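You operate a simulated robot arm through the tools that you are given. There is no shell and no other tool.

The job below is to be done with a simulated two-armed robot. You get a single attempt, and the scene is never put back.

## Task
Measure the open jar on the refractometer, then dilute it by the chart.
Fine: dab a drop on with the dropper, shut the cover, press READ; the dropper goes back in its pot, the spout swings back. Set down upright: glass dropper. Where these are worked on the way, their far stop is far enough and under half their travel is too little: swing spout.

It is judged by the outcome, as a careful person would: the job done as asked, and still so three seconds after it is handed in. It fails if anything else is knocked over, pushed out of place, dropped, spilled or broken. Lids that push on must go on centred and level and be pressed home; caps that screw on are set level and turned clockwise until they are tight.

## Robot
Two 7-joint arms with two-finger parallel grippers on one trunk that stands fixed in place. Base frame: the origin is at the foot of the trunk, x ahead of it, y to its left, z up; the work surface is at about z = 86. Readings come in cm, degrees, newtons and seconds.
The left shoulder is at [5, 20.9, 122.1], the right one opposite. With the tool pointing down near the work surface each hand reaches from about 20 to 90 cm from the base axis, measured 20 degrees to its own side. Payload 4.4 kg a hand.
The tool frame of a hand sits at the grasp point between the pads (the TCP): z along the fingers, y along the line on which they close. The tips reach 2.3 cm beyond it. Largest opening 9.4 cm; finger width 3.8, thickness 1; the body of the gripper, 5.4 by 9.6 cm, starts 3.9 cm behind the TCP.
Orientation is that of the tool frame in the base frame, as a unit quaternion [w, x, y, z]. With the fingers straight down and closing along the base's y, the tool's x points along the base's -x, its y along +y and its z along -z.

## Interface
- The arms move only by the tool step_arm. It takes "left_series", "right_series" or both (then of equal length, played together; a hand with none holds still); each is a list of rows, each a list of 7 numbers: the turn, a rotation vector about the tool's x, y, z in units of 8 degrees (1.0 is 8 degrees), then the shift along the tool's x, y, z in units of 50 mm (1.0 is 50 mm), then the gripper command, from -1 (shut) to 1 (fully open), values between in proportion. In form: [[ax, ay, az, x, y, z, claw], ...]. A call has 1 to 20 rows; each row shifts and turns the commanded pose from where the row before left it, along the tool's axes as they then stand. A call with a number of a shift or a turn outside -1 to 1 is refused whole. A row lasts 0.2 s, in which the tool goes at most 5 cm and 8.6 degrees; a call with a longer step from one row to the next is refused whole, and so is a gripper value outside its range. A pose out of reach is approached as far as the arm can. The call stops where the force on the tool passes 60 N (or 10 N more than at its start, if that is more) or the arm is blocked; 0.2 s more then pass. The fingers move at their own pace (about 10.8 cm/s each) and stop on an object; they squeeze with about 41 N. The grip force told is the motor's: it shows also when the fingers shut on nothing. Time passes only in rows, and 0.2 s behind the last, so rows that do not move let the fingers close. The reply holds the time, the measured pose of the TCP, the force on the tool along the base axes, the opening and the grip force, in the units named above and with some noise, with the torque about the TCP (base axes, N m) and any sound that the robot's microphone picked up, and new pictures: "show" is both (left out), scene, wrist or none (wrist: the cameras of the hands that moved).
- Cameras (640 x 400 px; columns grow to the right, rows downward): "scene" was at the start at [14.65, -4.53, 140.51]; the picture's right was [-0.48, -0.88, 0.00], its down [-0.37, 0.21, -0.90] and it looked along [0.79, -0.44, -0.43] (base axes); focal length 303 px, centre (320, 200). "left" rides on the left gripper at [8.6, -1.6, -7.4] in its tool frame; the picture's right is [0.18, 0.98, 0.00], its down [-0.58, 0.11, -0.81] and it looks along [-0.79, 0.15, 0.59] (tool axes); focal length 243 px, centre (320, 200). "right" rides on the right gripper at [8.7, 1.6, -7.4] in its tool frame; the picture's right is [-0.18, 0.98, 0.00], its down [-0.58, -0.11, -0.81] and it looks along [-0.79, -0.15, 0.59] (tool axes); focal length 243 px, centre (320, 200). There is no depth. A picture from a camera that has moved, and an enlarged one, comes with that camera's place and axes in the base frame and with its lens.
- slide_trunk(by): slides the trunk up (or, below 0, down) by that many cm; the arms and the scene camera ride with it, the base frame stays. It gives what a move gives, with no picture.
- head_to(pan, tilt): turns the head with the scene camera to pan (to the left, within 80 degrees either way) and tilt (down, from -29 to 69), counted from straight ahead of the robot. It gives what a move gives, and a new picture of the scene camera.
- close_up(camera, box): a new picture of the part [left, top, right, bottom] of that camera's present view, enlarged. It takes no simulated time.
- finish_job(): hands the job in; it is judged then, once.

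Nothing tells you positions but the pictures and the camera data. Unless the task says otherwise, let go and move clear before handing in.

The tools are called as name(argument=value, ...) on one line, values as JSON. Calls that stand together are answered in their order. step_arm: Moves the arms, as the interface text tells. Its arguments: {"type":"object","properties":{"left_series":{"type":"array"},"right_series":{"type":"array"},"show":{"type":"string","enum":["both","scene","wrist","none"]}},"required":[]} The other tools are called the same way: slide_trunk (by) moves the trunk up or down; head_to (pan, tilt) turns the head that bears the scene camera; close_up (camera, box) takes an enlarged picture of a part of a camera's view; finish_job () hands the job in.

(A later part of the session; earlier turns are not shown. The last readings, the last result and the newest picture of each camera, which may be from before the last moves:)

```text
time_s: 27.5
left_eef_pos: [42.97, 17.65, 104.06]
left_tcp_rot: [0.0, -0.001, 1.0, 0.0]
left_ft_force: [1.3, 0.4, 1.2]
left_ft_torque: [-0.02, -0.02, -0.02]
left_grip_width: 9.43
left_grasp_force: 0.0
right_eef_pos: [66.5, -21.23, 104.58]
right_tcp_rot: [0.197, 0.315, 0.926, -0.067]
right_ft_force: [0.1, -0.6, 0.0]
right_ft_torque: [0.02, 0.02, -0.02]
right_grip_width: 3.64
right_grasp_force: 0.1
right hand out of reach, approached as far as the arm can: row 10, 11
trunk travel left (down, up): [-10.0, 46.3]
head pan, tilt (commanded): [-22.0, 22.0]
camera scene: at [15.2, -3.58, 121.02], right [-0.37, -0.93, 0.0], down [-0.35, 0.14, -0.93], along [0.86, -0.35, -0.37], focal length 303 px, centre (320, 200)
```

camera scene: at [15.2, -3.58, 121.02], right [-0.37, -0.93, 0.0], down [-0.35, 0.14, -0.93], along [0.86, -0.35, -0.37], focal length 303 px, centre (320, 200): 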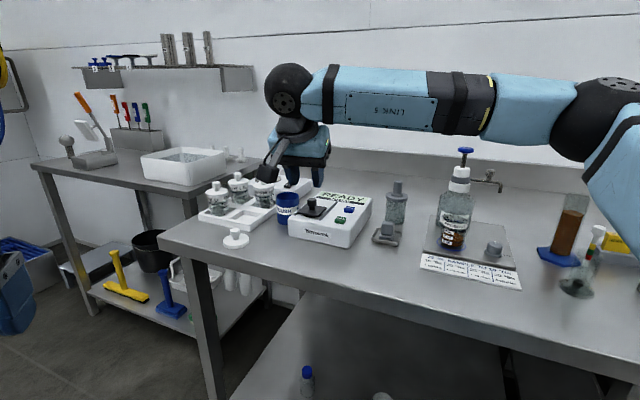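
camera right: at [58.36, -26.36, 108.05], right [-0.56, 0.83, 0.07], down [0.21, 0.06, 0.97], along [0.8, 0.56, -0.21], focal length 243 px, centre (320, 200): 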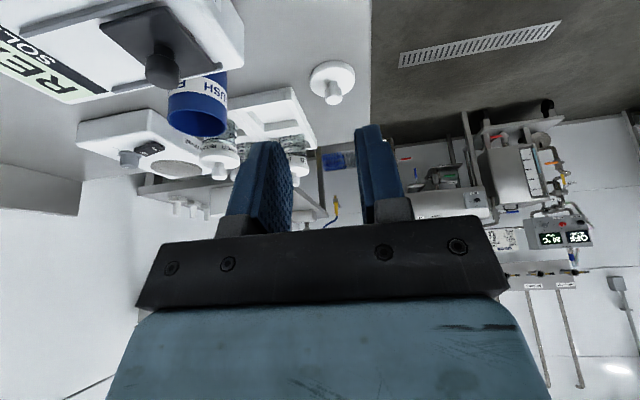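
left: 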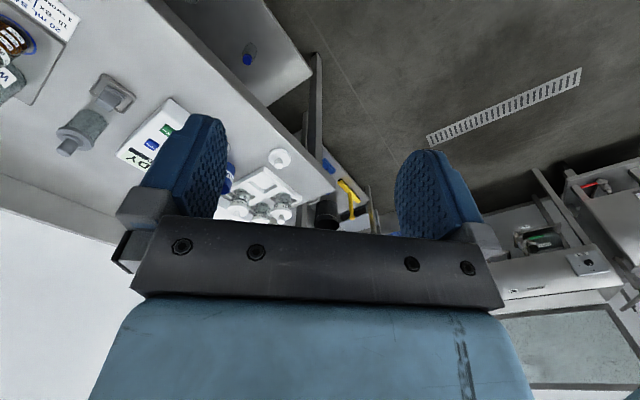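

The upper arm is clearly pinned at an inward limit, so yaw near 0 with forward tilt is the workable posture. I'll return to yaw 0 and check that the far end of the cover's travel, about (81.5, -31), can be reached.

step_arm(right_series=[[-0.381, 0, -0.858, 0, 0, 0, -0.23], [-0.381, 0, -0.858, 0, 0, 0, -0.23], [-0.381, 0, -0.858, 0, 0, 0, -0.23], [-0.381, 0, -0.858, 0, 0, 0, -0.23], [-0.381, 0, -0.858, 0, 0, 0, -0.23], [0, 0, 0, -0.62, -0.353, 0.277, -0.23], [0, 0, 0, -0.62, -0.353, 0.277, -0.23], [0, 0, 0, -0.62, -0.353, 0.277, -0.23], [0, 0, 0, -0.438, -0.45, 0.195, -0.23], [0, 0, 0, -0.438, -0.45, 0.195, -0.23], [0, 0, 0, 0, 0, 0, -0.23]], show="both")

```text
time_s: 29.9
left_eef_pos: [43.05, 17.7, 104.01]
left_tcp_rot: [-0.001, -0.001, 1.0, 0.0]
left_ft_force: [-1.0, 0.1, -0.3]
left_ft_torque: [0.0, 0.02, -0.02]
left_grip_width: 9.38
left_grasp_force: 0.0
right_eef_pos: [80.36, -31.72, 104.41]
right_tcp_rot: [0.208, -0.001, 0.978, -0.001]
right_ft_force: [-1.0, -0.2, -0.1]
right_ft_torque: [-0.01, -0.01, 0.01]
right_grip_width: 3.64
right_grasp_force: 0.1
right hand out of reach, approached as far as the arm can: row 10
trunk travel left (down, up): [-10.0, 46.3]
head pan, tilt (commanded): [-22.0, 22.0]
camera scene: at [15.17, -3.56, 121.03], right [-0.37, -0.93, 0.0], down [-0.35, 0.14, -0.93], along [0.86, -0.35, -0.37], focal length 303 px, centre (320, 200)
camera right: at [69.67, -30.17, 107.79], right [0.17, 0.98, 0.07], down [0.2, -0.11, 0.97], along [0.97, -0.15, -0.22], focal length 243 px, centre (320, 200)
```

scene: 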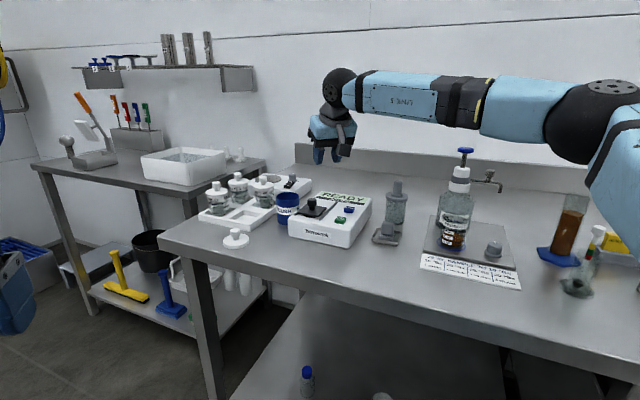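
right: 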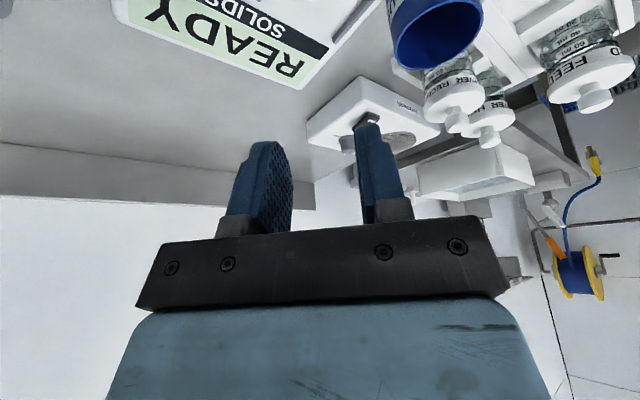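

Far end is just reachable with more tilt and at lower height. I'll tilt to 32° and go over the cover knob at about z=100 to verify alignment with the wrist camera.

step_arm(right_series=[[0, -1, 0, 0, 0, 0, -0.23], [0, 0, 0, 0.517, 0.53, 0.137, -0.23], [0, 0, 0, 0.517, 0.53, 0.137, -0.23], [0, 0, 0, 0, 0, 0, -0.23]], show="both")

close_up(camera="scene", box=[270, 110, 390, 255])

close_up(camera="right", box=[200, 0, 440, 150])

```text
time_s: 30.9
left_eef_pos: [42.98, 17.72, 103.99]
left_tcp_rot: [0.0, 0.001, 1.0, 0.0]
left_ft_force: [-0.7, -0.9, -0.5]
left_ft_torque: [-0.03, 0.03, 0.01]
left_grip_width: 9.43
left_grasp_force: 0.1
right_eef_pos: [76.92, -26.3, 100.36]
right_tcp_rot: [0.277, -0.001, 0.961, 0.0]
right_ft_force: [-0.1, 0.1, -0.6]
right_ft_torque: [-0.03, 0.01, -0.02]
right_grip_width: 3.6
right_grasp_force: 0.1
trunk travel left (down, up): [-10.0, 46.3]
head pan, tilt (commanded): [-22.0, 22.0]
camera scene: at [15.19, -3.57, 121.03], right [-0.37, -0.93, 0.0], down [-0.35, 0.14, -0.93], along [0.86, -0.35, -0.37], focal length 303 px, centre (320, 200)
camera right: at [65.76, -24.86, 102.22], right [0.16, 0.98, 0.1], down [0.07, -0.11, 0.99], along [0.99, -0.15, -0.08], focal length 243 px, centre (320, 200)
```

scene: 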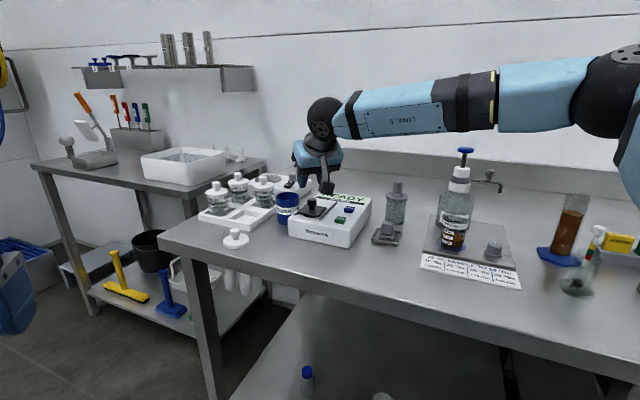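
right: 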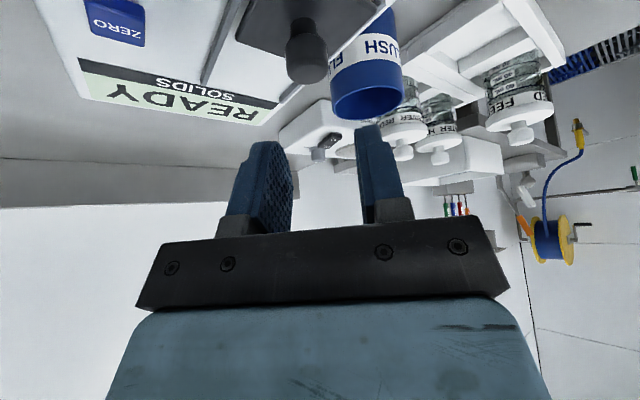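

```text
2.76 times, centred on (330, 182) of scene
camera zoom: at [15.19, -3.57, 121.03], right [-0.37, -0.93, 0.0], down [-0.35, 0.14, -0.93], along [0.86, -0.35, -0.37], focal length 835 px, centre (292, 248)
```

zoom: 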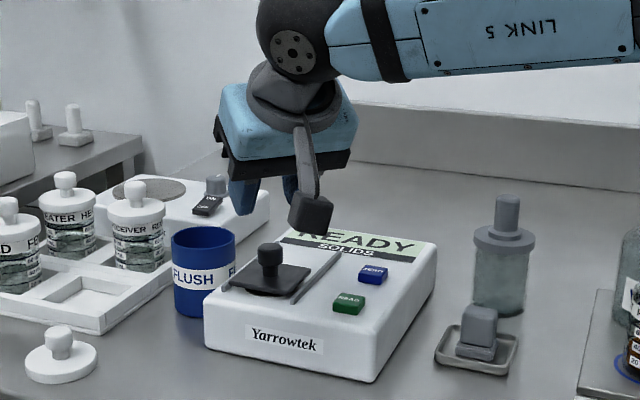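

```text
2.67 times, centred on (320, 75) of right
camera zoom: at [65.76, -24.86, 102.22], right [0.16, 0.98, 0.1], down [0.07, -0.11, 0.99], along [0.99, -0.15, -0.08], focal length 647 px, centre (320, 533)
```

zoom: 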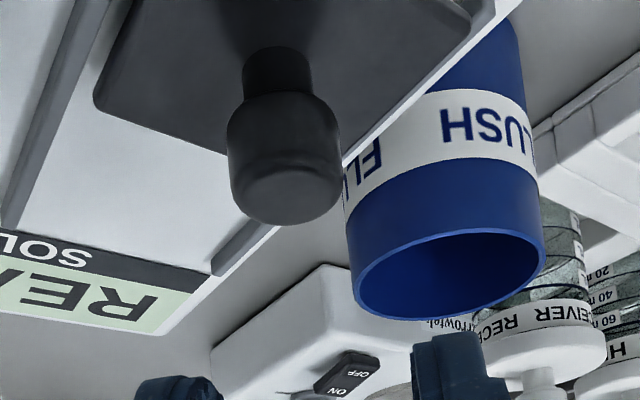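

The knob top now works out at about (77.7, -26.6, 94.3), with the plate near z=91.2. I'll lower the open fingers astride the knob and check before pushing.

step_arm(right_series=[[0, 0, 0, 0.192, -0.02, 0.286, -0.23], [0, 0, 0, 0.192, -0.02, 0.286, -0.23], [0, 0, 0, 0.192, -0.02, 0.286, -0.23], [0, 0, 0, 0, 0, 0, -0.23]], show="both")

close_up(camera="scene", box=[270, 130, 390, 255])

close_up(camera="right", box=[200, 60, 440, 210])

```text
time_s: 31.9
left_eef_pos: [42.93, 17.79, 104.03]
left_tcp_rot: [0.001, 0.0, 1.0, -0.001]
left_ft_force: [-0.3, -0.6, 0.3]
left_ft_torque: [0.0, -0.02, 0.0]
left_grip_width: 9.41
left_grasp_force: 0.1
right_eef_pos: [76.55, -26.62, 95.59]
right_tcp_rot: [0.275, -0.001, 0.961, 0.001]
right_ft_force: [0.2, 0.7, -0.1]
right_ft_torque: [0.02, 0.0, 0.02]
right_grip_width: 3.6
right_grasp_force: 0.0
trunk travel left (down, up): [-10.0, 46.3]
head pan, tilt (commanded): [-22.0, 22.0]
camera scene: at [15.17, -3.56, 121.03], right [-0.37, -0.93, 0.0], down [-0.35, 0.14, -0.93], along [0.86, -0.35, -0.37], focal length 303 px, centre (320, 200)
camera right: at [65.44, -25.04, 97.19], right [0.16, 0.98, 0.1], down [0.07, -0.11, 0.99], along [0.99, -0.15, -0.08], focal length 243 px, centre (320, 200)
```

scene: 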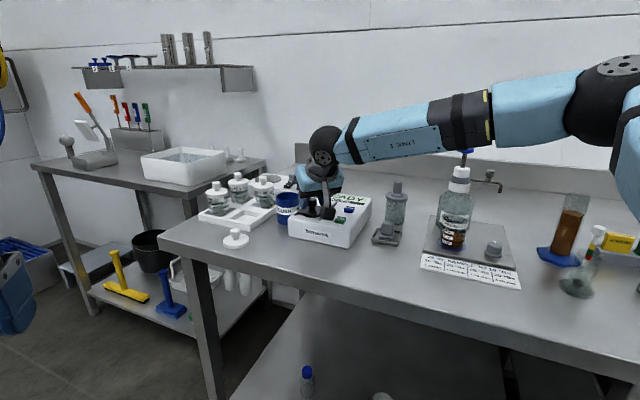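
right: 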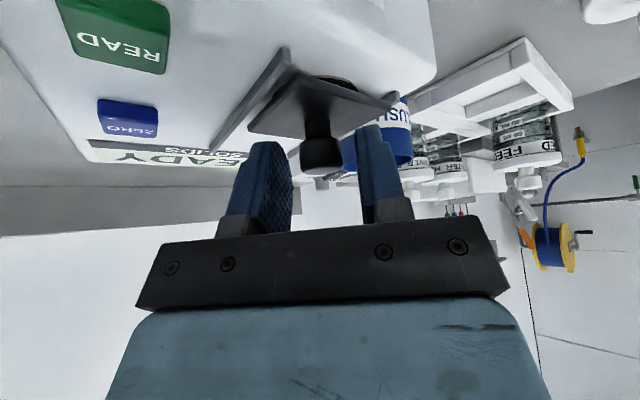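

```text
3.20 times, centred on (330, 192) of scene
camera zoom: at [15.17, -3.56, 121.03], right [-0.37, -0.93, 0.0], down [-0.35, 0.14, -0.93], along [0.86, -0.35, -0.37], focal length 969 px, centre (288, 224)
```

zoom: 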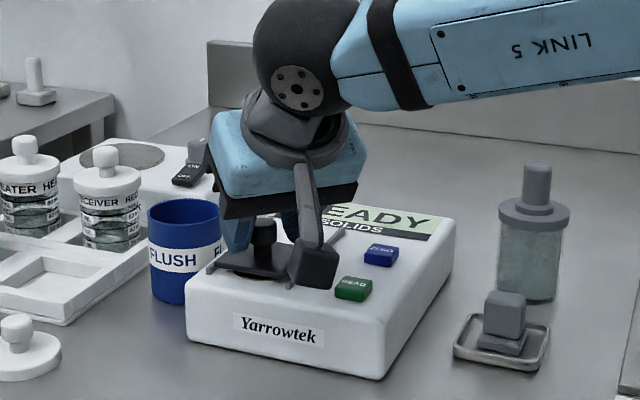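

```text
2.67 times, centred on (320, 135) of right
camera zoom: at [65.44, -25.04, 97.19], right [0.16, 0.98, 0.1], down [0.07, -0.11, 0.99], along [0.99, -0.15, -0.08], focal length 647 px, centre (320, 373)
```

zoom: 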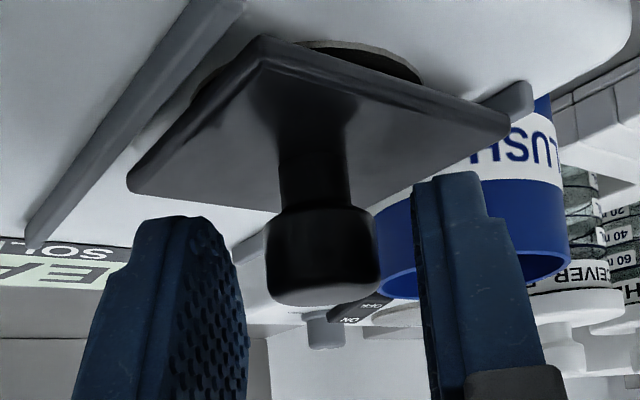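

The knob sits neatly between the fingers, and I can see the round prism just under the cover. I'll narrow the gap and push the cover back along the rails in small steps.

step_arm(right_series=[[0, 0, 0, 0, 0, 0.094, -0.404], [0, 0, 0, 0, 0, 0, -0.404], [0, 0, 0, -0.12, -0.141, 0.075, -0.404], [0, 0, 0, -0.12, -0.141, 0.075, -0.404], [0, 0, 0, -0.12, -0.141, 0.075, -0.404], [0, 0, 0, 0, 0, 0, -0.404]], show="wrist")

close_up(camera="scene", box=[270, 130, 390, 255])

close_up(camera="right", box=[200, 60, 440, 210])

```text
time_s: 33.3
left_eef_pos: [42.87, 17.69, 104.09]
left_tcp_rot: [0.0, 0.0, 1.0, 0.0]
left_ft_force: [0.5, 0.4, -0.4]
left_ft_torque: [0.02, -0.03, -0.02]
left_grip_width: 9.42
left_grasp_force: 0.2
right_eef_pos: [78.89, -28.53, 95.09]
right_tcp_rot: [0.276, -0.001, 0.961, 0.001]
right_ft_force: [0.8, 0.3, 3.8]
right_ft_torque: [0.02, 0.0, -0.03]
right_grip_width: 2.79
right_grasp_force: 0.0
trunk travel left (down, up): [-10.0, 46.3]
head pan, tilt (commanded): [-22.0, 22.0]
camera right: at [67.84, -27.04, 96.85], right [0.15, 0.98, 0.1], down [0.06, -0.11, 0.99], along [0.99, -0.15, -0.08], focal length 243 px, centre (320, 200)
```

right: 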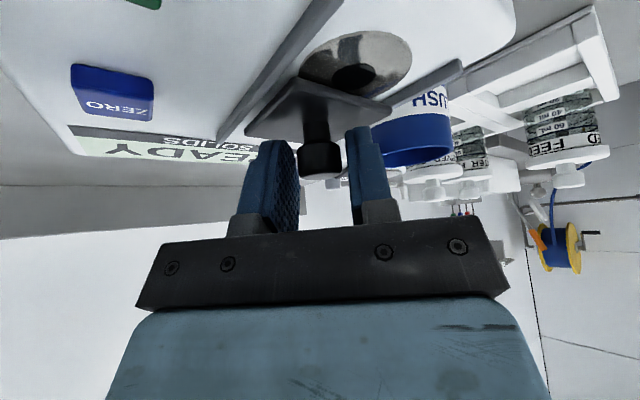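

```text
3.20 times, centred on (330, 192) of scene
camera zoom: at [15.15, -3.54, 121.03], right [-0.37, -0.93, 0.0], down [-0.35, 0.14, -0.93], along [0.86, -0.35, -0.37], focal length 969 px, centre (288, 224)
```

zoom: 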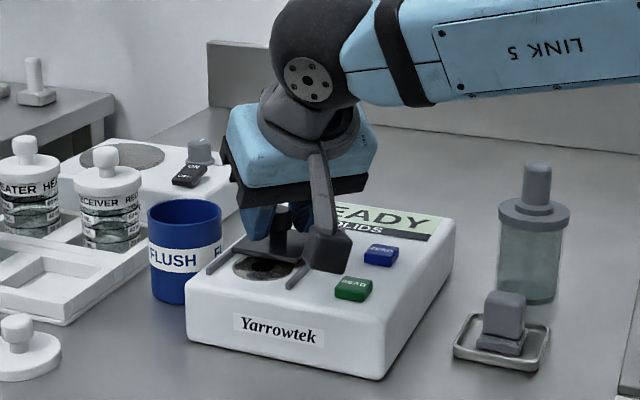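

```text
2.67 times, centred on (320, 135) of right
camera zoom: at [67.84, -27.04, 96.85], right [0.15, 0.98, 0.1], down [0.06, -0.11, 0.99], along [0.99, -0.15, -0.08], focal length 647 px, centre (320, 373)
```

zoom: 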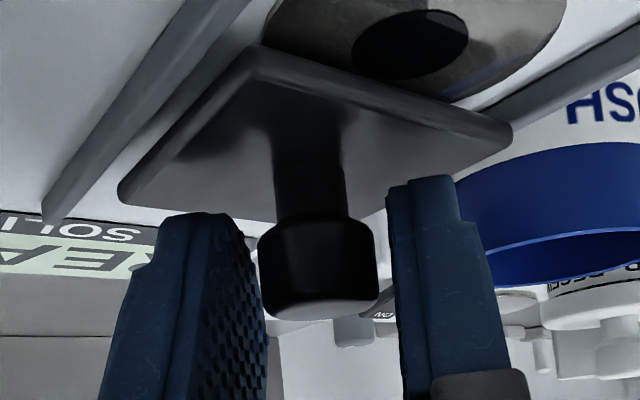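

The cover is sliding smoothly and the silver prism disc with its dark centre is showing. I'll continue pushing to the far end.

step_arm(right_series=[[0, 0, 0, -0.12, -0.141, 0.075, -0.404], [0, 0, 0, -0.12, -0.141, 0.075, -0.404], [0, 0, 0, 0, 0, 0, -0.404]], show="wrist")

close_up(camera="scene", box=[270, 130, 390, 255])

```text
time_s: 34.1
left_eef_pos: [42.97, 17.79, 104.12]
left_tcp_rot: [0.0, -0.001, 1.0, 0.0]
left_ft_force: [-0.1, 0.6, 0.3]
left_ft_torque: [0.03, 0.0, 0.0]
left_grip_width: 9.39
left_grasp_force: 0.0
right_eef_pos: [80.44, -30.16, 95.02]
right_tcp_rot: [0.276, 0.0, 0.961, -0.001]
right_ft_force: [-0.2, 0.0, 3.1]
right_ft_torque: [0.06, 0.03, 0.02]
right_grip_width: 2.84
right_grasp_force: 0.3
trunk travel left (down, up): [-10.0, 46.3]
head pan, tilt (commanded): [-22.0, 22.0]
camera right: at [69.31, -28.55, 96.85], right [0.16, 0.98, 0.1], down [0.06, -0.11, 0.99], along [0.99, -0.15, -0.08], focal length 243 px, centre (320, 200)
```

right: 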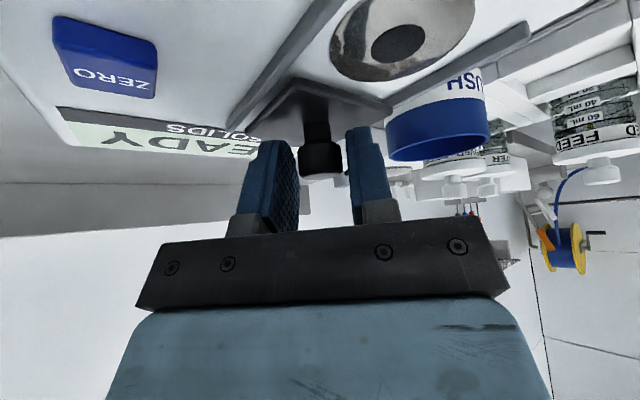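

```text
3.20 times, centred on (330, 192) of scene
camera zoom: at [15.14, -3.55, 121.03], right [-0.37, -0.93, 0.0], down [-0.35, 0.14, -0.93], along [0.86, -0.35, -0.37], focal length 969 px, centre (288, 224)
```

zoom: 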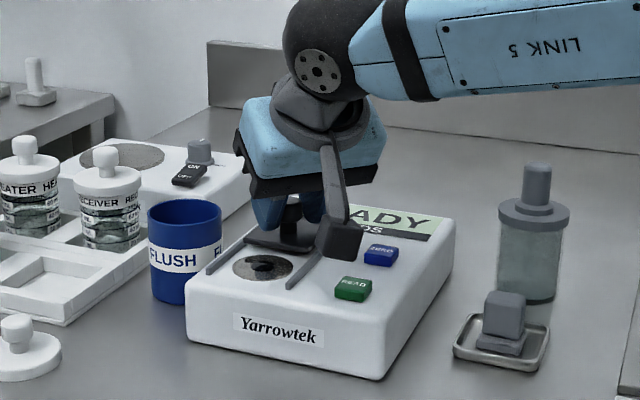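

The prism disc is completely uncovered. One more small step to reach the stop.

step_arm(right_series=[[0, 0, 0, -0.1, -0.12, 0.063, -0.404], [0, 0, 0, 0, 0, 0, -0.404]], show="wrist")

close_up(camera="scene", box=[270, 150, 390, 255])

```text
time_s: 34.7
left_eef_pos: [43.07, 17.63, 104.1]
left_tcp_rot: [0.001, 0.0, 1.0, 0.0]
left_ft_force: [-0.1, 0.3, -1.2]
left_ft_torque: [0.0, 0.04, 0.01]
left_grip_width: 9.43
left_grasp_force: 0.1
right_eef_pos: [80.95, -30.67, 95.07]
right_tcp_rot: [0.277, 0.0, 0.961, 0.0]
right_ft_force: [-1.5, 0.1, 4.2]
right_ft_torque: [-0.01, 0.05, -0.07]
right_grip_width: 2.8
right_grasp_force: 0.3
trunk travel left (down, up): [-10.0, 46.3]
head pan, tilt (commanded): [-22.0, 22.0]
camera right: at [69.92, -29.13, 96.85], right [0.16, 0.98, 0.1], down [0.06, -0.11, 0.99], along [0.99, -0.15, -0.08], focal length 243 px, centre (320, 200)
```

right: 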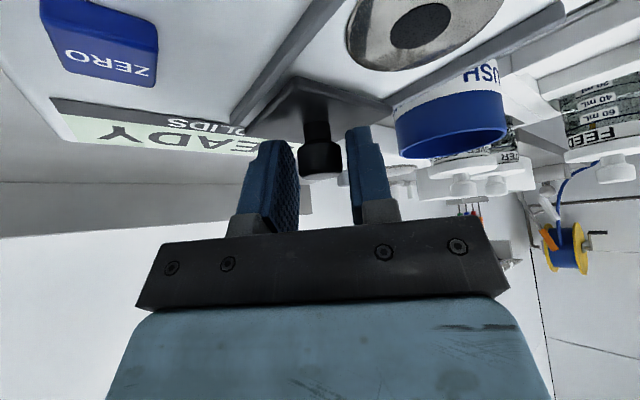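

```text
3.81 times, centred on (330, 202) of scene
camera zoom: at [15.12, -3.55, 121.04], right [-0.37, -0.93, 0.0], down [-0.35, 0.14, -0.93], along [0.86, -0.35, -0.37], focal length 1153 px, centre (282, 190)
```

zoom: 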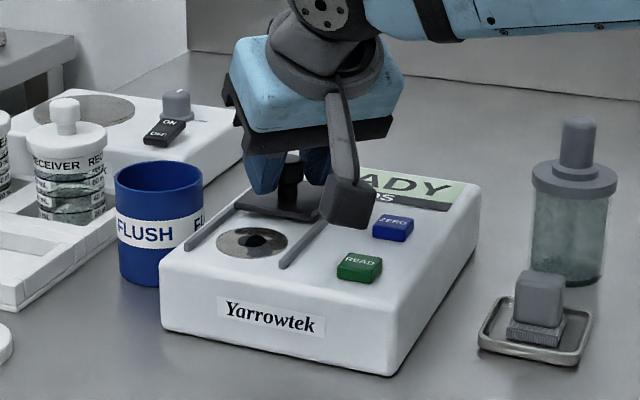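

The prism is fully open now, with the dark prism centre at about (77.3, -26.5, 91). I'll open the fingers, lift straight up, and take a close look at the dropper pot.

step_arm(right_series=[[0, 0, 0, 0, 0.04, 0, -0.15], [0, 0, 0, 0, 0, 0, -0.1], [0, 0, 0, -0.265, 0, -0.424, -0.1], [0, 0, 0, -0.353, 0, -0.565, -0.1], [0, 0, 0, -0.353, 0, -0.565, -0.1], [0, 0, 0, 0, 0, 0, -0.1]], show="wrist")

close_up(camera="scene", box=[370, 170, 426, 250])

close_up(camera="scene", box=[420, 140, 520, 270])

close_up(camera="scene", box=[280, 180, 380, 250])

```text
time_s: 36.1
left_eef_pos: [42.99, 17.72, 103.93]
left_tcp_rot: [0.0, -0.001, 1.0, 0.0]
left_ft_force: [0.3, -0.2, -0.8]
left_ft_torque: [0.0, -0.01, -0.01]
left_grip_width: 9.41
left_grasp_force: 0.0
right_eef_pos: [81.04, -30.52, 104.26]
right_tcp_rot: [0.275, 0.0, 0.961, 0.001]
right_ft_force: [-0.3, 0.3, 0.0]
right_ft_torque: [0.0, 0.01, 0.0]
right_grip_width: 4.24
right_grasp_force: 0.1
trunk travel left (down, up): [-10.0, 46.3]
head pan, tilt (commanded): [-22.0, 22.0]
camera right: at [69.89, -29.05, 106.02], right [0.16, 0.98, 0.1], down [0.07, -0.11, 0.99], along [0.99, -0.15, -0.08], focal length 243 px, centre (320, 200)
```

right: 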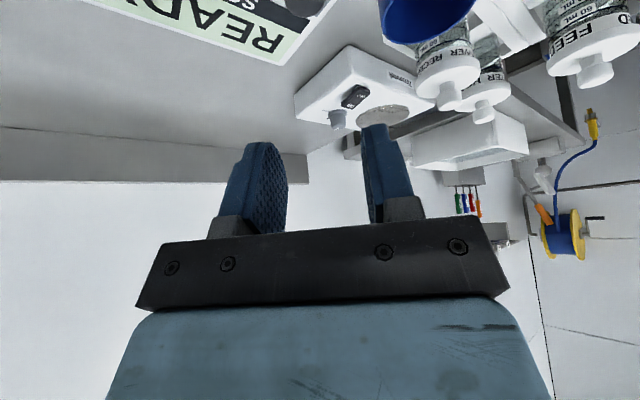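

```text
5.00 times, centred on (398, 210) of scene
camera zoom: at [15.21, -3.58, 121.02], right [-0.37, -0.93, 0.0], down [-0.35, 0.14, -0.93], along [0.86, -0.35, -0.37], focal length 1514 px, centre (-70, 150)
```

zoom: 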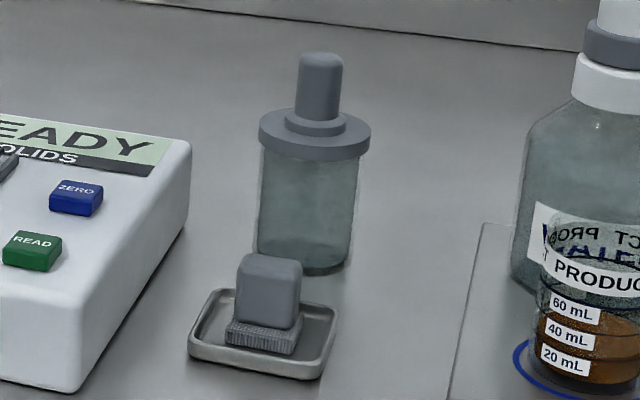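

```text
3.08 times, centred on (470, 205) of scene
camera zoom: at [15.21, -3.58, 121.02], right [-0.37, -0.93, 0.0], down [-0.35, 0.14, -0.93], along [0.86, -0.35, -0.37], focal length 931 px, centre (-142, 185)
```

zoom: 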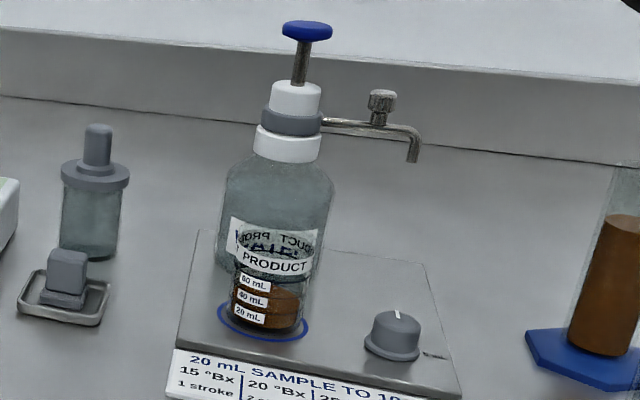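

```text
5.71 times, centred on (330, 215) of scene
camera zoom: at [15.21, -3.58, 121.02], right [-0.37, -0.93, 0.0], down [-0.35, 0.14, -0.93], along [0.86, -0.35, -0.37], focal length 1730 px, centre (263, 114)
```

zoom: 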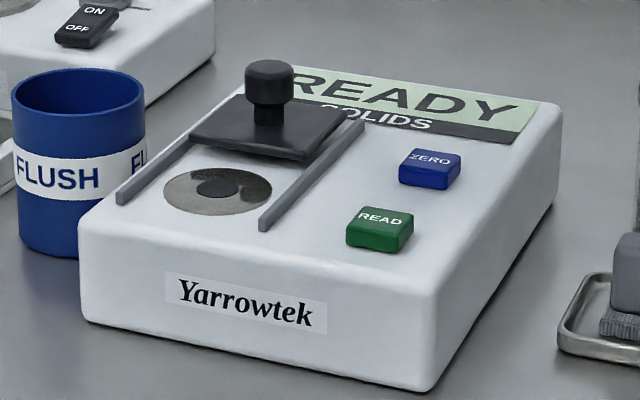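

The cover is parked at the far end and the prism is bare. Next I'll take the right hand, at 24° tilt, above the dropper pot at about (74, -48.4) and check alignment.

step_arm(right_series=[[0, 1, 0, 0, 0, 0, -0.1], [0, 0, 0, 0.338, -0.895, -0.107, -0.1], [0, 0, 0, 0.338, -0.895, -0.107, -0.1], [0, 0, 0, 0.338, -0.895, -0.107, -0.1], [0, 0, 0, 0.338, -0.895, -0.107, -0.1], [0, 0, 0, 0, 0, 0, -0.1]], show="both")

close_up(camera="right", box=[220, 0, 420, 125])

close_up(camera="scene", box=[360, 120, 480, 260])

```text
time_s: 37.5
left_eef_pos: [43.03, 17.76, 104.06]
left_tcp_rot: [0.001, 0.0, 1.0, 0.0]
left_ft_force: [0.4, -0.4, 0.1]
left_ft_torque: [0.02, 0.0, 0.01]
left_grip_width: 9.4
left_grasp_force: 0.1
right_eef_pos: [73.02, -48.73, 103.35]
right_tcp_rot: [0.208, -0.001, 0.978, 0.0]
right_ft_force: [-0.3, -0.1, -0.8]
right_ft_torque: [0.02, 0.0, 0.0]
right_grip_width: 4.23
right_grasp_force: 0.0
right hand out of reach, approached as far as the arm can: row 1
trunk travel left (down, up): [-10.0, 46.3]
head pan, tilt (commanded): [-22.0, 22.0]
camera scene: at [15.19, -3.54, 121.02], right [-0.37, -0.93, 0.0], down [-0.35, 0.14, -0.93], along [0.86, -0.35, -0.37], focal length 303 px, centre (320, 200)
camera right: at [62.31, -47.26, 106.6], right [0.17, 0.98, 0.07], down [0.2, -0.11, 0.97], along [0.96, -0.15, -0.22], focal length 243 px, centre (320, 200)
```

scene: 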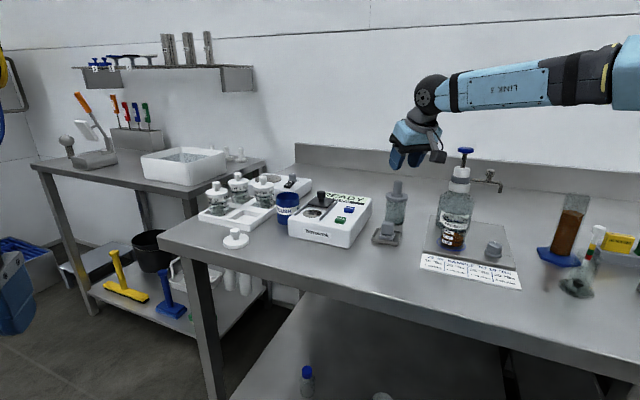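
right: 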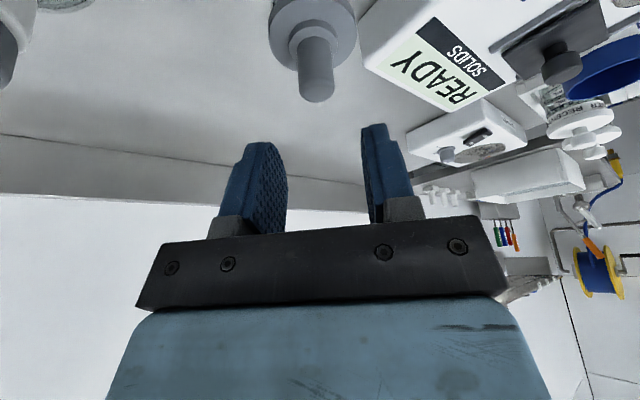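

```text
3.20 times, centred on (320, 62) of right
camera zoom: at [62.31, -47.26, 106.6], right [0.17, 0.98, 0.07], down [0.2, -0.11, 0.97], along [0.96, -0.15, -0.22], focal length 776 px, centre (320, 640)
```

zoom: 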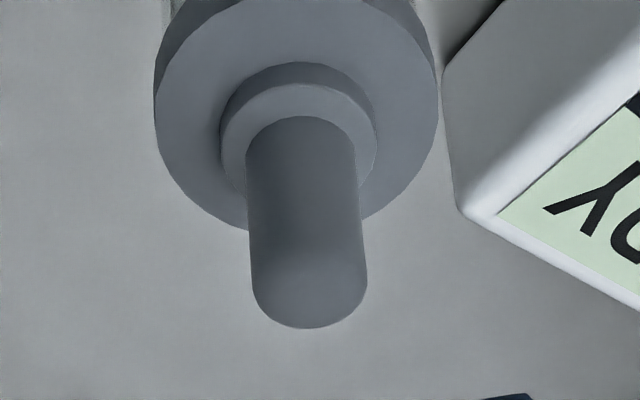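

```text
2.86 times, centred on (420, 190) of scene
camera zoom: at [15.19, -3.54, 121.02], right [-0.37, -0.93, 0.0], down [-0.35, 0.14, -0.93], along [0.86, -0.35, -0.37], focal length 865 px, centre (34, 229)
```

zoom: 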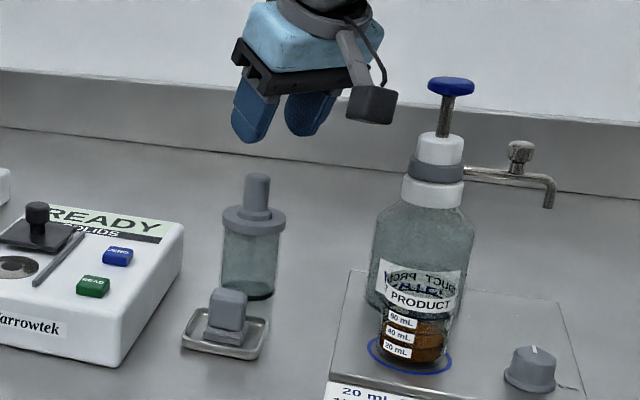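

The dropper axis works out at about (74.7, -48.85), bulb top z≈96.8, step at z≈93.7. I'll descend most of the way and check centring between the fingers.

step_arm(right_series=[[0, 0, 0, 0.089, -0.012, 0.453, -0.1], [0, 0, 0, 0.089, -0.012, 0.453, -0.1], [0, 0, 0, 0, 0, 0, -0.1]], show="wrist")

close_up(camera="right", box=[200, 50, 440, 200])

close_up(camera="scene", box=[360, 130, 460, 255])

```text
time_s: 38.3
left_eef_pos: [43.09, 17.73, 104.13]
left_tcp_rot: [0.001, -0.001, 1.0, 0.0]
left_ft_force: [0.0, -1.0, 0.2]
left_ft_torque: [-0.02, 0.02, 0.01]
left_grip_width: 9.4
left_grasp_force: 0.0
right_eef_pos: [74.09, -48.96, 98.88]
right_tcp_rot: [0.208, 0.0, 0.978, 0.0]
right_ft_force: [-0.8, -0.5, 0.4]
right_ft_torque: [-0.02, 0.01, -0.01]
right_grip_width: 4.24
right_grasp_force: 0.0
trunk travel left (down, up): [-10.0, 46.3]
head pan, tilt (commanded): [-22.0, 22.0]
camera right: at [63.33, -47.44, 102.24], right [0.17, 0.98, 0.07], down [0.2, -0.11, 0.97], along [0.96, -0.15, -0.22], focal length 243 px, centre (320, 200)
```

right: 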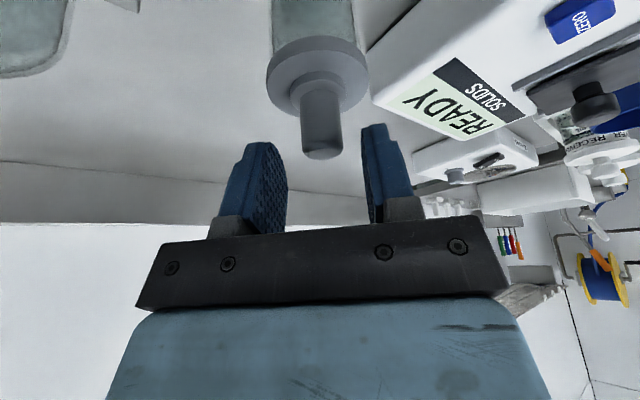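

```text
2.67 times, centred on (320, 125) of right
camera zoom: at [63.33, -47.44, 102.24], right [0.17, 0.98, 0.07], down [0.2, -0.11, 0.97], along [0.96, -0.15, -0.22], focal length 647 px, centre (320, 400)
```

zoom: 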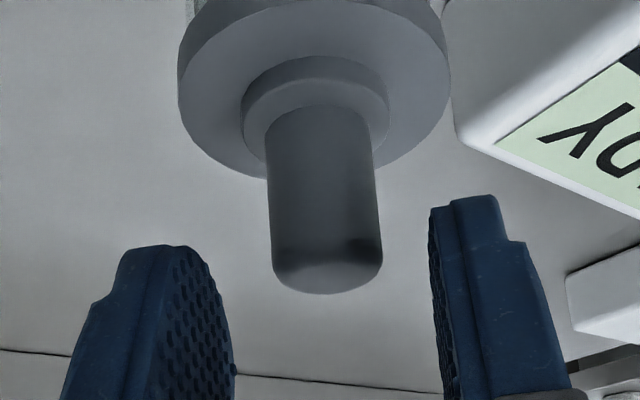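

```text
3.20 times, centred on (410, 192) of scene
camera zoom: at [15.17, -3.55, 121.03], right [-0.37, -0.93, 0.0], down [-0.35, 0.14, -0.93], along [0.86, -0.35, -0.37], focal length 969 px, centre (32, 224)
```

zoom: 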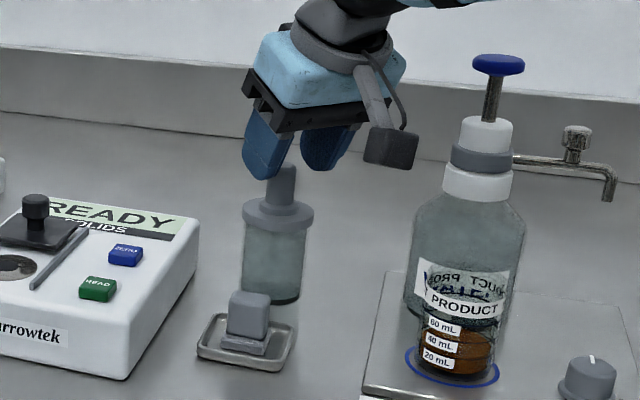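

Bulb is centred between the fingers. I'll go down to grasp height and close on the bulb.

step_arm(right_series=[[0, 0, 0, 0.153, 0, 0.343, -0.1], [0, 0, 0, 0, 0, 0, -0.1], [0, 0, 0, 0, 0, 0, -0.5], [0, 0, 0, 0, 0, 0, -0.7], [0, 0, 0, 0, 0, 0, -1], [0, 0, 0, 0, 0, 0, -1]], show="wrist")

close_up(camera="right", box=[200, 50, 440, 200])

close_up(camera="scene", box=[360, 130, 460, 255])

```text
time_s: 39.7
left_eef_pos: [43.0, 17.68, 104.07]
left_tcp_rot: [0.0, 0.0, 1.0, 0.0]
left_ft_force: [-0.7, 0.2, 0.3]
left_ft_torque: [-0.02, 0.0, -0.03]
left_grip_width: 9.38
left_grasp_force: 0.0
right_eef_pos: [74.16, -48.96, 96.91]
right_tcp_rot: [0.208, 0.0, 0.978, 0.001]
right_ft_force: [0.9, -0.1, 0.4]
right_ft_torque: [-0.02, -0.02, -0.01]
right_grip_width: 2.04
right_grasp_force: 41.1
trunk travel left (down, up): [-10.0, 46.3]
head pan, tilt (commanded): [-22.0, 22.0]
camera right: at [63.31, -47.44, 100.26], right [0.17, 0.98, 0.07], down [0.2, -0.11, 0.97], along [0.96, -0.15, -0.22], focal length 243 px, centre (320, 200)
```

right: 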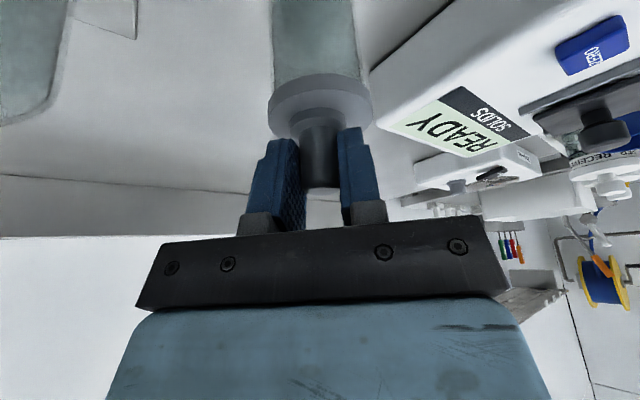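

```text
2.67 times, centred on (320, 125) of right
camera zoom: at [63.31, -47.44, 100.26], right [0.17, 0.98, 0.07], down [0.2, -0.11, 0.97], along [0.96, -0.15, -0.22], focal length 647 px, centre (320, 400)
```

zoom: 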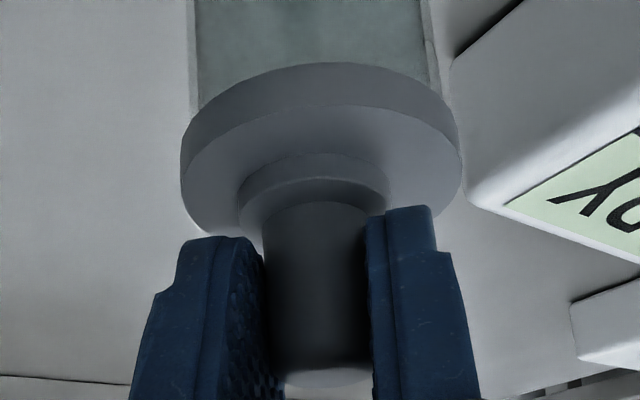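

```text
3.20 times, centred on (410, 192) of scene
camera zoom: at [15.18, -3.56, 121.03], right [-0.37, -0.93, 0.0], down [-0.35, 0.14, -0.93], along [0.86, -0.35, -0.37], focal length 969 px, centre (32, 224)
```

zoom: 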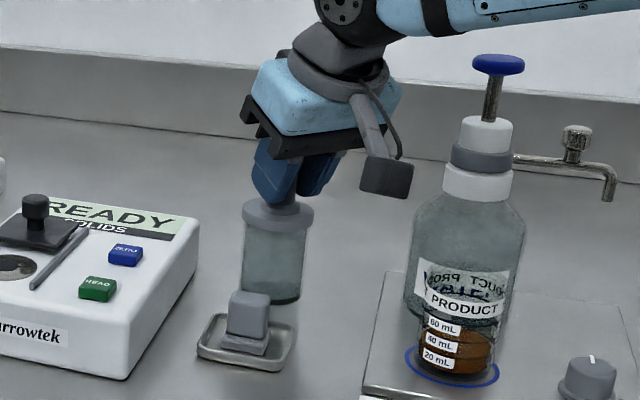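

The bulb is held (2.04 cm, 41 N). I'll lift slowly and see whether only the dropper comes out and the pot stays.

step_arm(right_series=[[0, 0, 0, -0.081, 0, -0.183, -1], [0, 0, 0, -0.081, 0, -0.183, -1], [0, 0, 0, -0.081, 0, -0.183, -1], [0, 0, 0, 0, 0, 0, -1]], show="wrist")

close_up(camera="scene", box=[360, 130, 460, 255])

close_up(camera="right", box=[220, 0, 420, 200])

```text
time_s: 40.7
left_eef_pos: [43.06, 17.67, 104.0]
left_tcp_rot: [0.0, 0.0, 1.0, 0.0]
left_ft_force: [-0.1, 0.8, -0.4]
left_ft_torque: [0.03, 0.0, 0.01]
left_grip_width: 9.42
left_grasp_force: 0.0
right_eef_pos: [74.22, -48.97, 99.78]
right_tcp_rot: [0.208, 0.0, 0.978, 0.0]
right_ft_force: [0.3, 0.3, 0.2]
right_ft_torque: [0.0, 0.01, 0.01]
right_grip_width: 2.04
right_grasp_force: 40.9
trunk travel left (down, up): [-10.0, 46.3]
head pan, tilt (commanded): [-22.0, 22.0]
camera right: at [63.38, -47.37, 103.17], right [0.17, 0.98, 0.07], down [0.2, -0.11, 0.97], along [0.96, -0.15, -0.22], focal length 243 px, centre (320, 200)
```

right: 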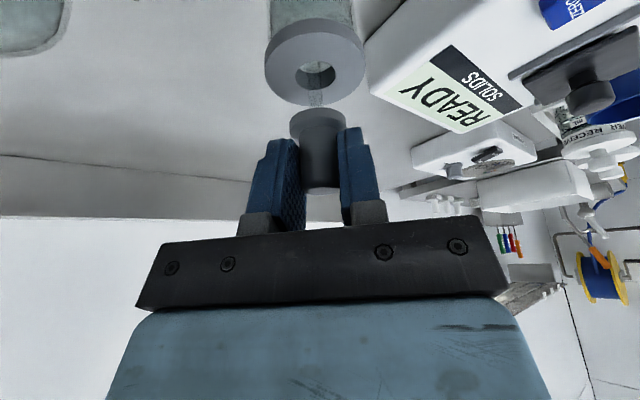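

```text
3.20 times, centred on (410, 192) of scene
camera zoom: at [15.2, -3.58, 121.02], right [-0.37, -0.93, 0.0], down [-0.35, 0.14, -0.93], along [0.86, -0.35, -0.37], focal length 969 px, centre (32, 224)
```

zoom: 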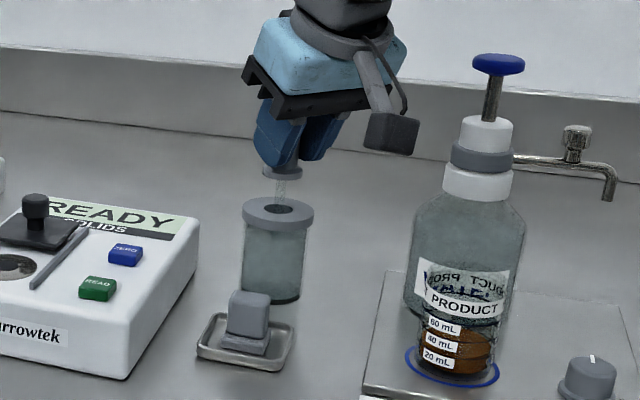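

```text
2.00 times, centred on (320, 100) of right
camera zoom: at [63.38, -47.37, 103.17], right [0.17, 0.98, 0.07], down [0.2, -0.11, 0.97], along [0.96, -0.15, -0.22], focal length 485 px, centre (320, 400)
```

zoom: 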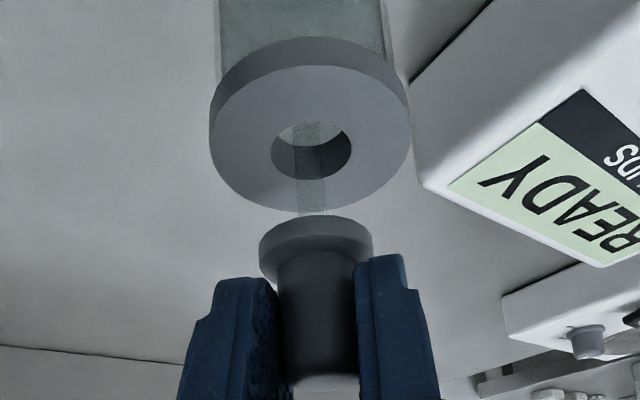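

Only the dropper comes out: it has a collar and a thin glass tube, and the pot keeps its holed lid. I'll keep lifting to see the tube tip.

step_arm(right_series=[[0, 0, 0, -0.135, 0, -0.305, -1], [0, 0, 0, -0.135, 0, -0.305, -1], [0, 0, 0, -0.135, 0, -0.305, -1], [0, 0, 0, -0.135, 0, -0.305, -1], [0, 0, 0, 0, 0, 0, -1]], show="wrist")

close_up(camera="scene", box=[350, 110, 460, 255])

close_up(camera="right", box=[220, 0, 420, 200])

```text
time_s: 41.9
left_eef_pos: [43.04, 17.51, 104.05]
left_tcp_rot: [0.001, 0.0, 1.0, 0.001]
left_ft_force: [0.6, -1.0, 0.2]
left_ft_torque: [-0.01, -0.02, -0.04]
left_grip_width: 9.38
left_grasp_force: 0.1
right_eef_pos: [74.22, -49.0, 106.66]
right_tcp_rot: [0.208, 0.0, 0.978, 0.0]
right_ft_force: [-0.2, 0.5, -0.6]
right_ft_torque: [0.01, -0.01, 0.02]
right_grip_width: 2.06
right_grasp_force: 41.2
trunk travel left (down, up): [-10.0, 46.3]
head pan, tilt (commanded): [-22.0, 22.0]
camera right: at [63.4, -47.41, 109.86], right [0.17, 0.98, 0.07], down [0.2, -0.11, 0.97], along [0.96, -0.15, -0.22], focal length 243 px, centre (320, 200)
```

right: 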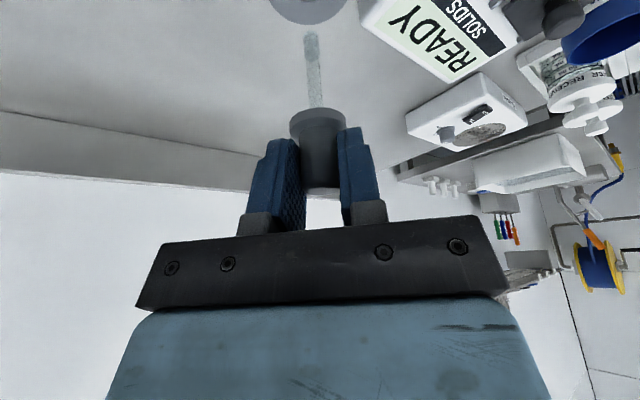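

```text
2.76 times, centred on (405, 182) of scene
camera zoom: at [15.2, -3.58, 121.02], right [-0.37, -0.93, 0.0], down [-0.35, 0.14, -0.93], along [0.86, -0.35, -0.37], focal length 835 px, centre (86, 248)
```

zoom: 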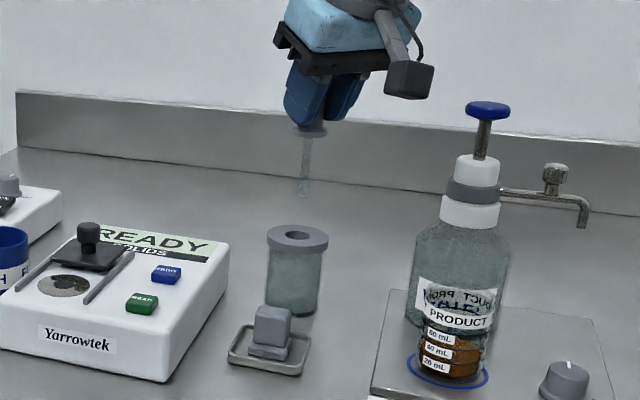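

```text
2.00 times, centred on (320, 100) of right
camera zoom: at [63.4, -47.41, 109.86], right [0.17, 0.98, 0.07], down [0.2, -0.11, 0.97], along [0.96, -0.15, -0.22], focal length 485 px, centre (320, 400)
```

zoom: 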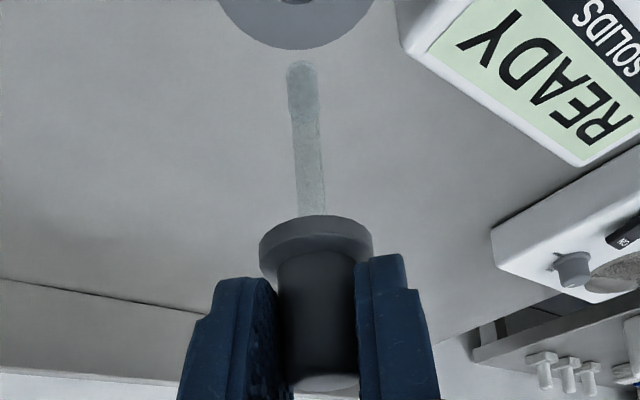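

The tube tip hangs about 9.3 cm below the TCP, the dropper is vertical. I'll carry it over the jar at about (58.5, -52.4) with the tip above the rim, then check alignment.

step_arm(right_series=[[0, 0, 0, -0.122, 0, -0.274, -1], [0, 0, 0, 0.5, -0.11, -0.222, -1], [0, 0, 0, 0.6, -0.14, -0.267, -1], [0, 0, 0, 0.6, -0.14, -0.267, -1], [0, 0, 0, 0.6, -0.14, -0.267, -1], [0, 0, 0, 0.5, -0.11, -0.222, -1], [0, 0, 0, 0.15, -0.03, -0.067, -1], [0, 0, 0, 0, 0, 0, -1]], show="both")

close_up(camera="right", box=[220, 0, 420, 200])

close_up(camera="scene", box=[400, 130, 500, 260])

```text
time_s: 43.7
left_eef_pos: [43.01, 17.57, 104.09]
left_tcp_rot: [0.001, 0.0, 1.0, 0.0]
left_ft_force: [-0.1, 0.4, -0.3]
left_ft_torque: [0.0, -0.01, 0.01]
left_grip_width: 9.4
left_grasp_force: 0.1
right_eef_pos: [57.89, -52.16, 108.06]
right_tcp_rot: [0.208, 0.0, 0.978, 0.0]
right_ft_force: [-0.2, 0.5, -1.0]
right_ft_torque: [0.0, 0.02, 0.0]
right_grip_width: 2.06
right_grasp_force: 41.2
trunk travel left (down, up): [-10.0, 46.3]
head pan, tilt (commanded): [-22.0, 22.0]
camera scene: at [15.18, -3.57, 121.02], right [-0.37, -0.93, 0.0], down [-0.35, 0.14, -0.93], along [0.86, -0.35, -0.37], focal length 303 px, centre (320, 200)
camera right: at [47.14, -50.72, 111.41], right [0.17, 0.98, 0.07], down [0.2, -0.11, 0.97], along [0.96, -0.15, -0.22], focal length 243 px, centre (320, 200)
```

scene: 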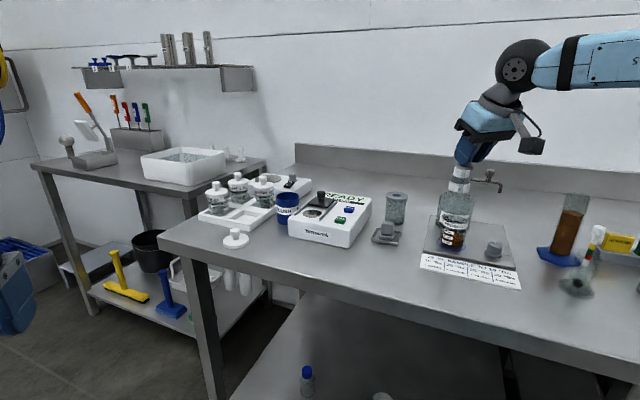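
right: 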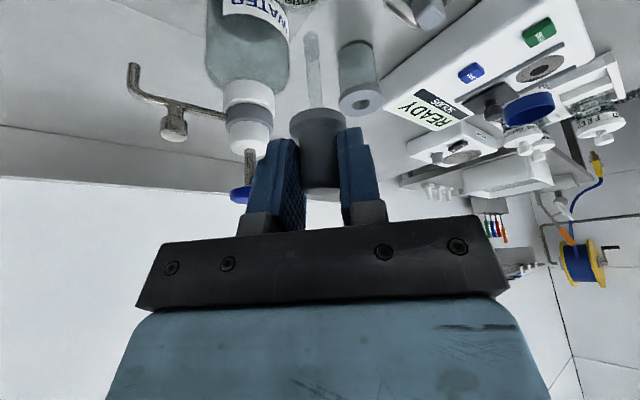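

```text
2.00 times, centred on (320, 100) of right
camera zoom: at [47.14, -50.72, 111.41], right [0.17, 0.98, 0.07], down [0.2, -0.11, 0.97], along [0.96, -0.15, -0.22], focal length 485 px, centre (320, 400)
```

zoom: 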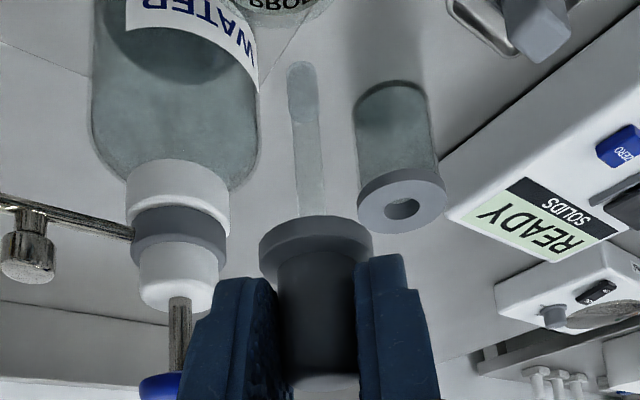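

```text
3.08 times, centred on (450, 195) of scene
camera zoom: at [15.18, -3.57, 121.02], right [-0.37, -0.93, 0.0], down [-0.35, 0.14, -0.93], along [0.86, -0.35, -0.37], focal length 931 px, centre (-80, 215)
```

zoom: 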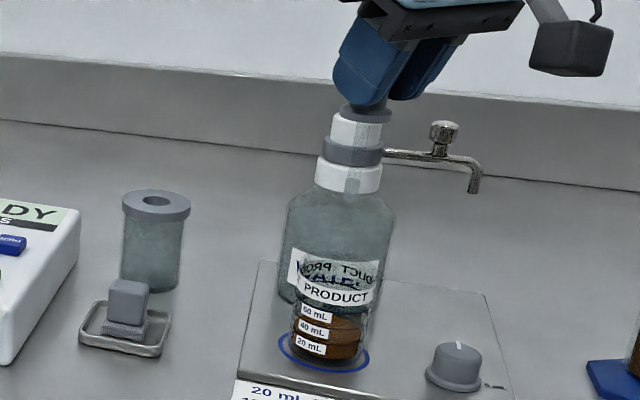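

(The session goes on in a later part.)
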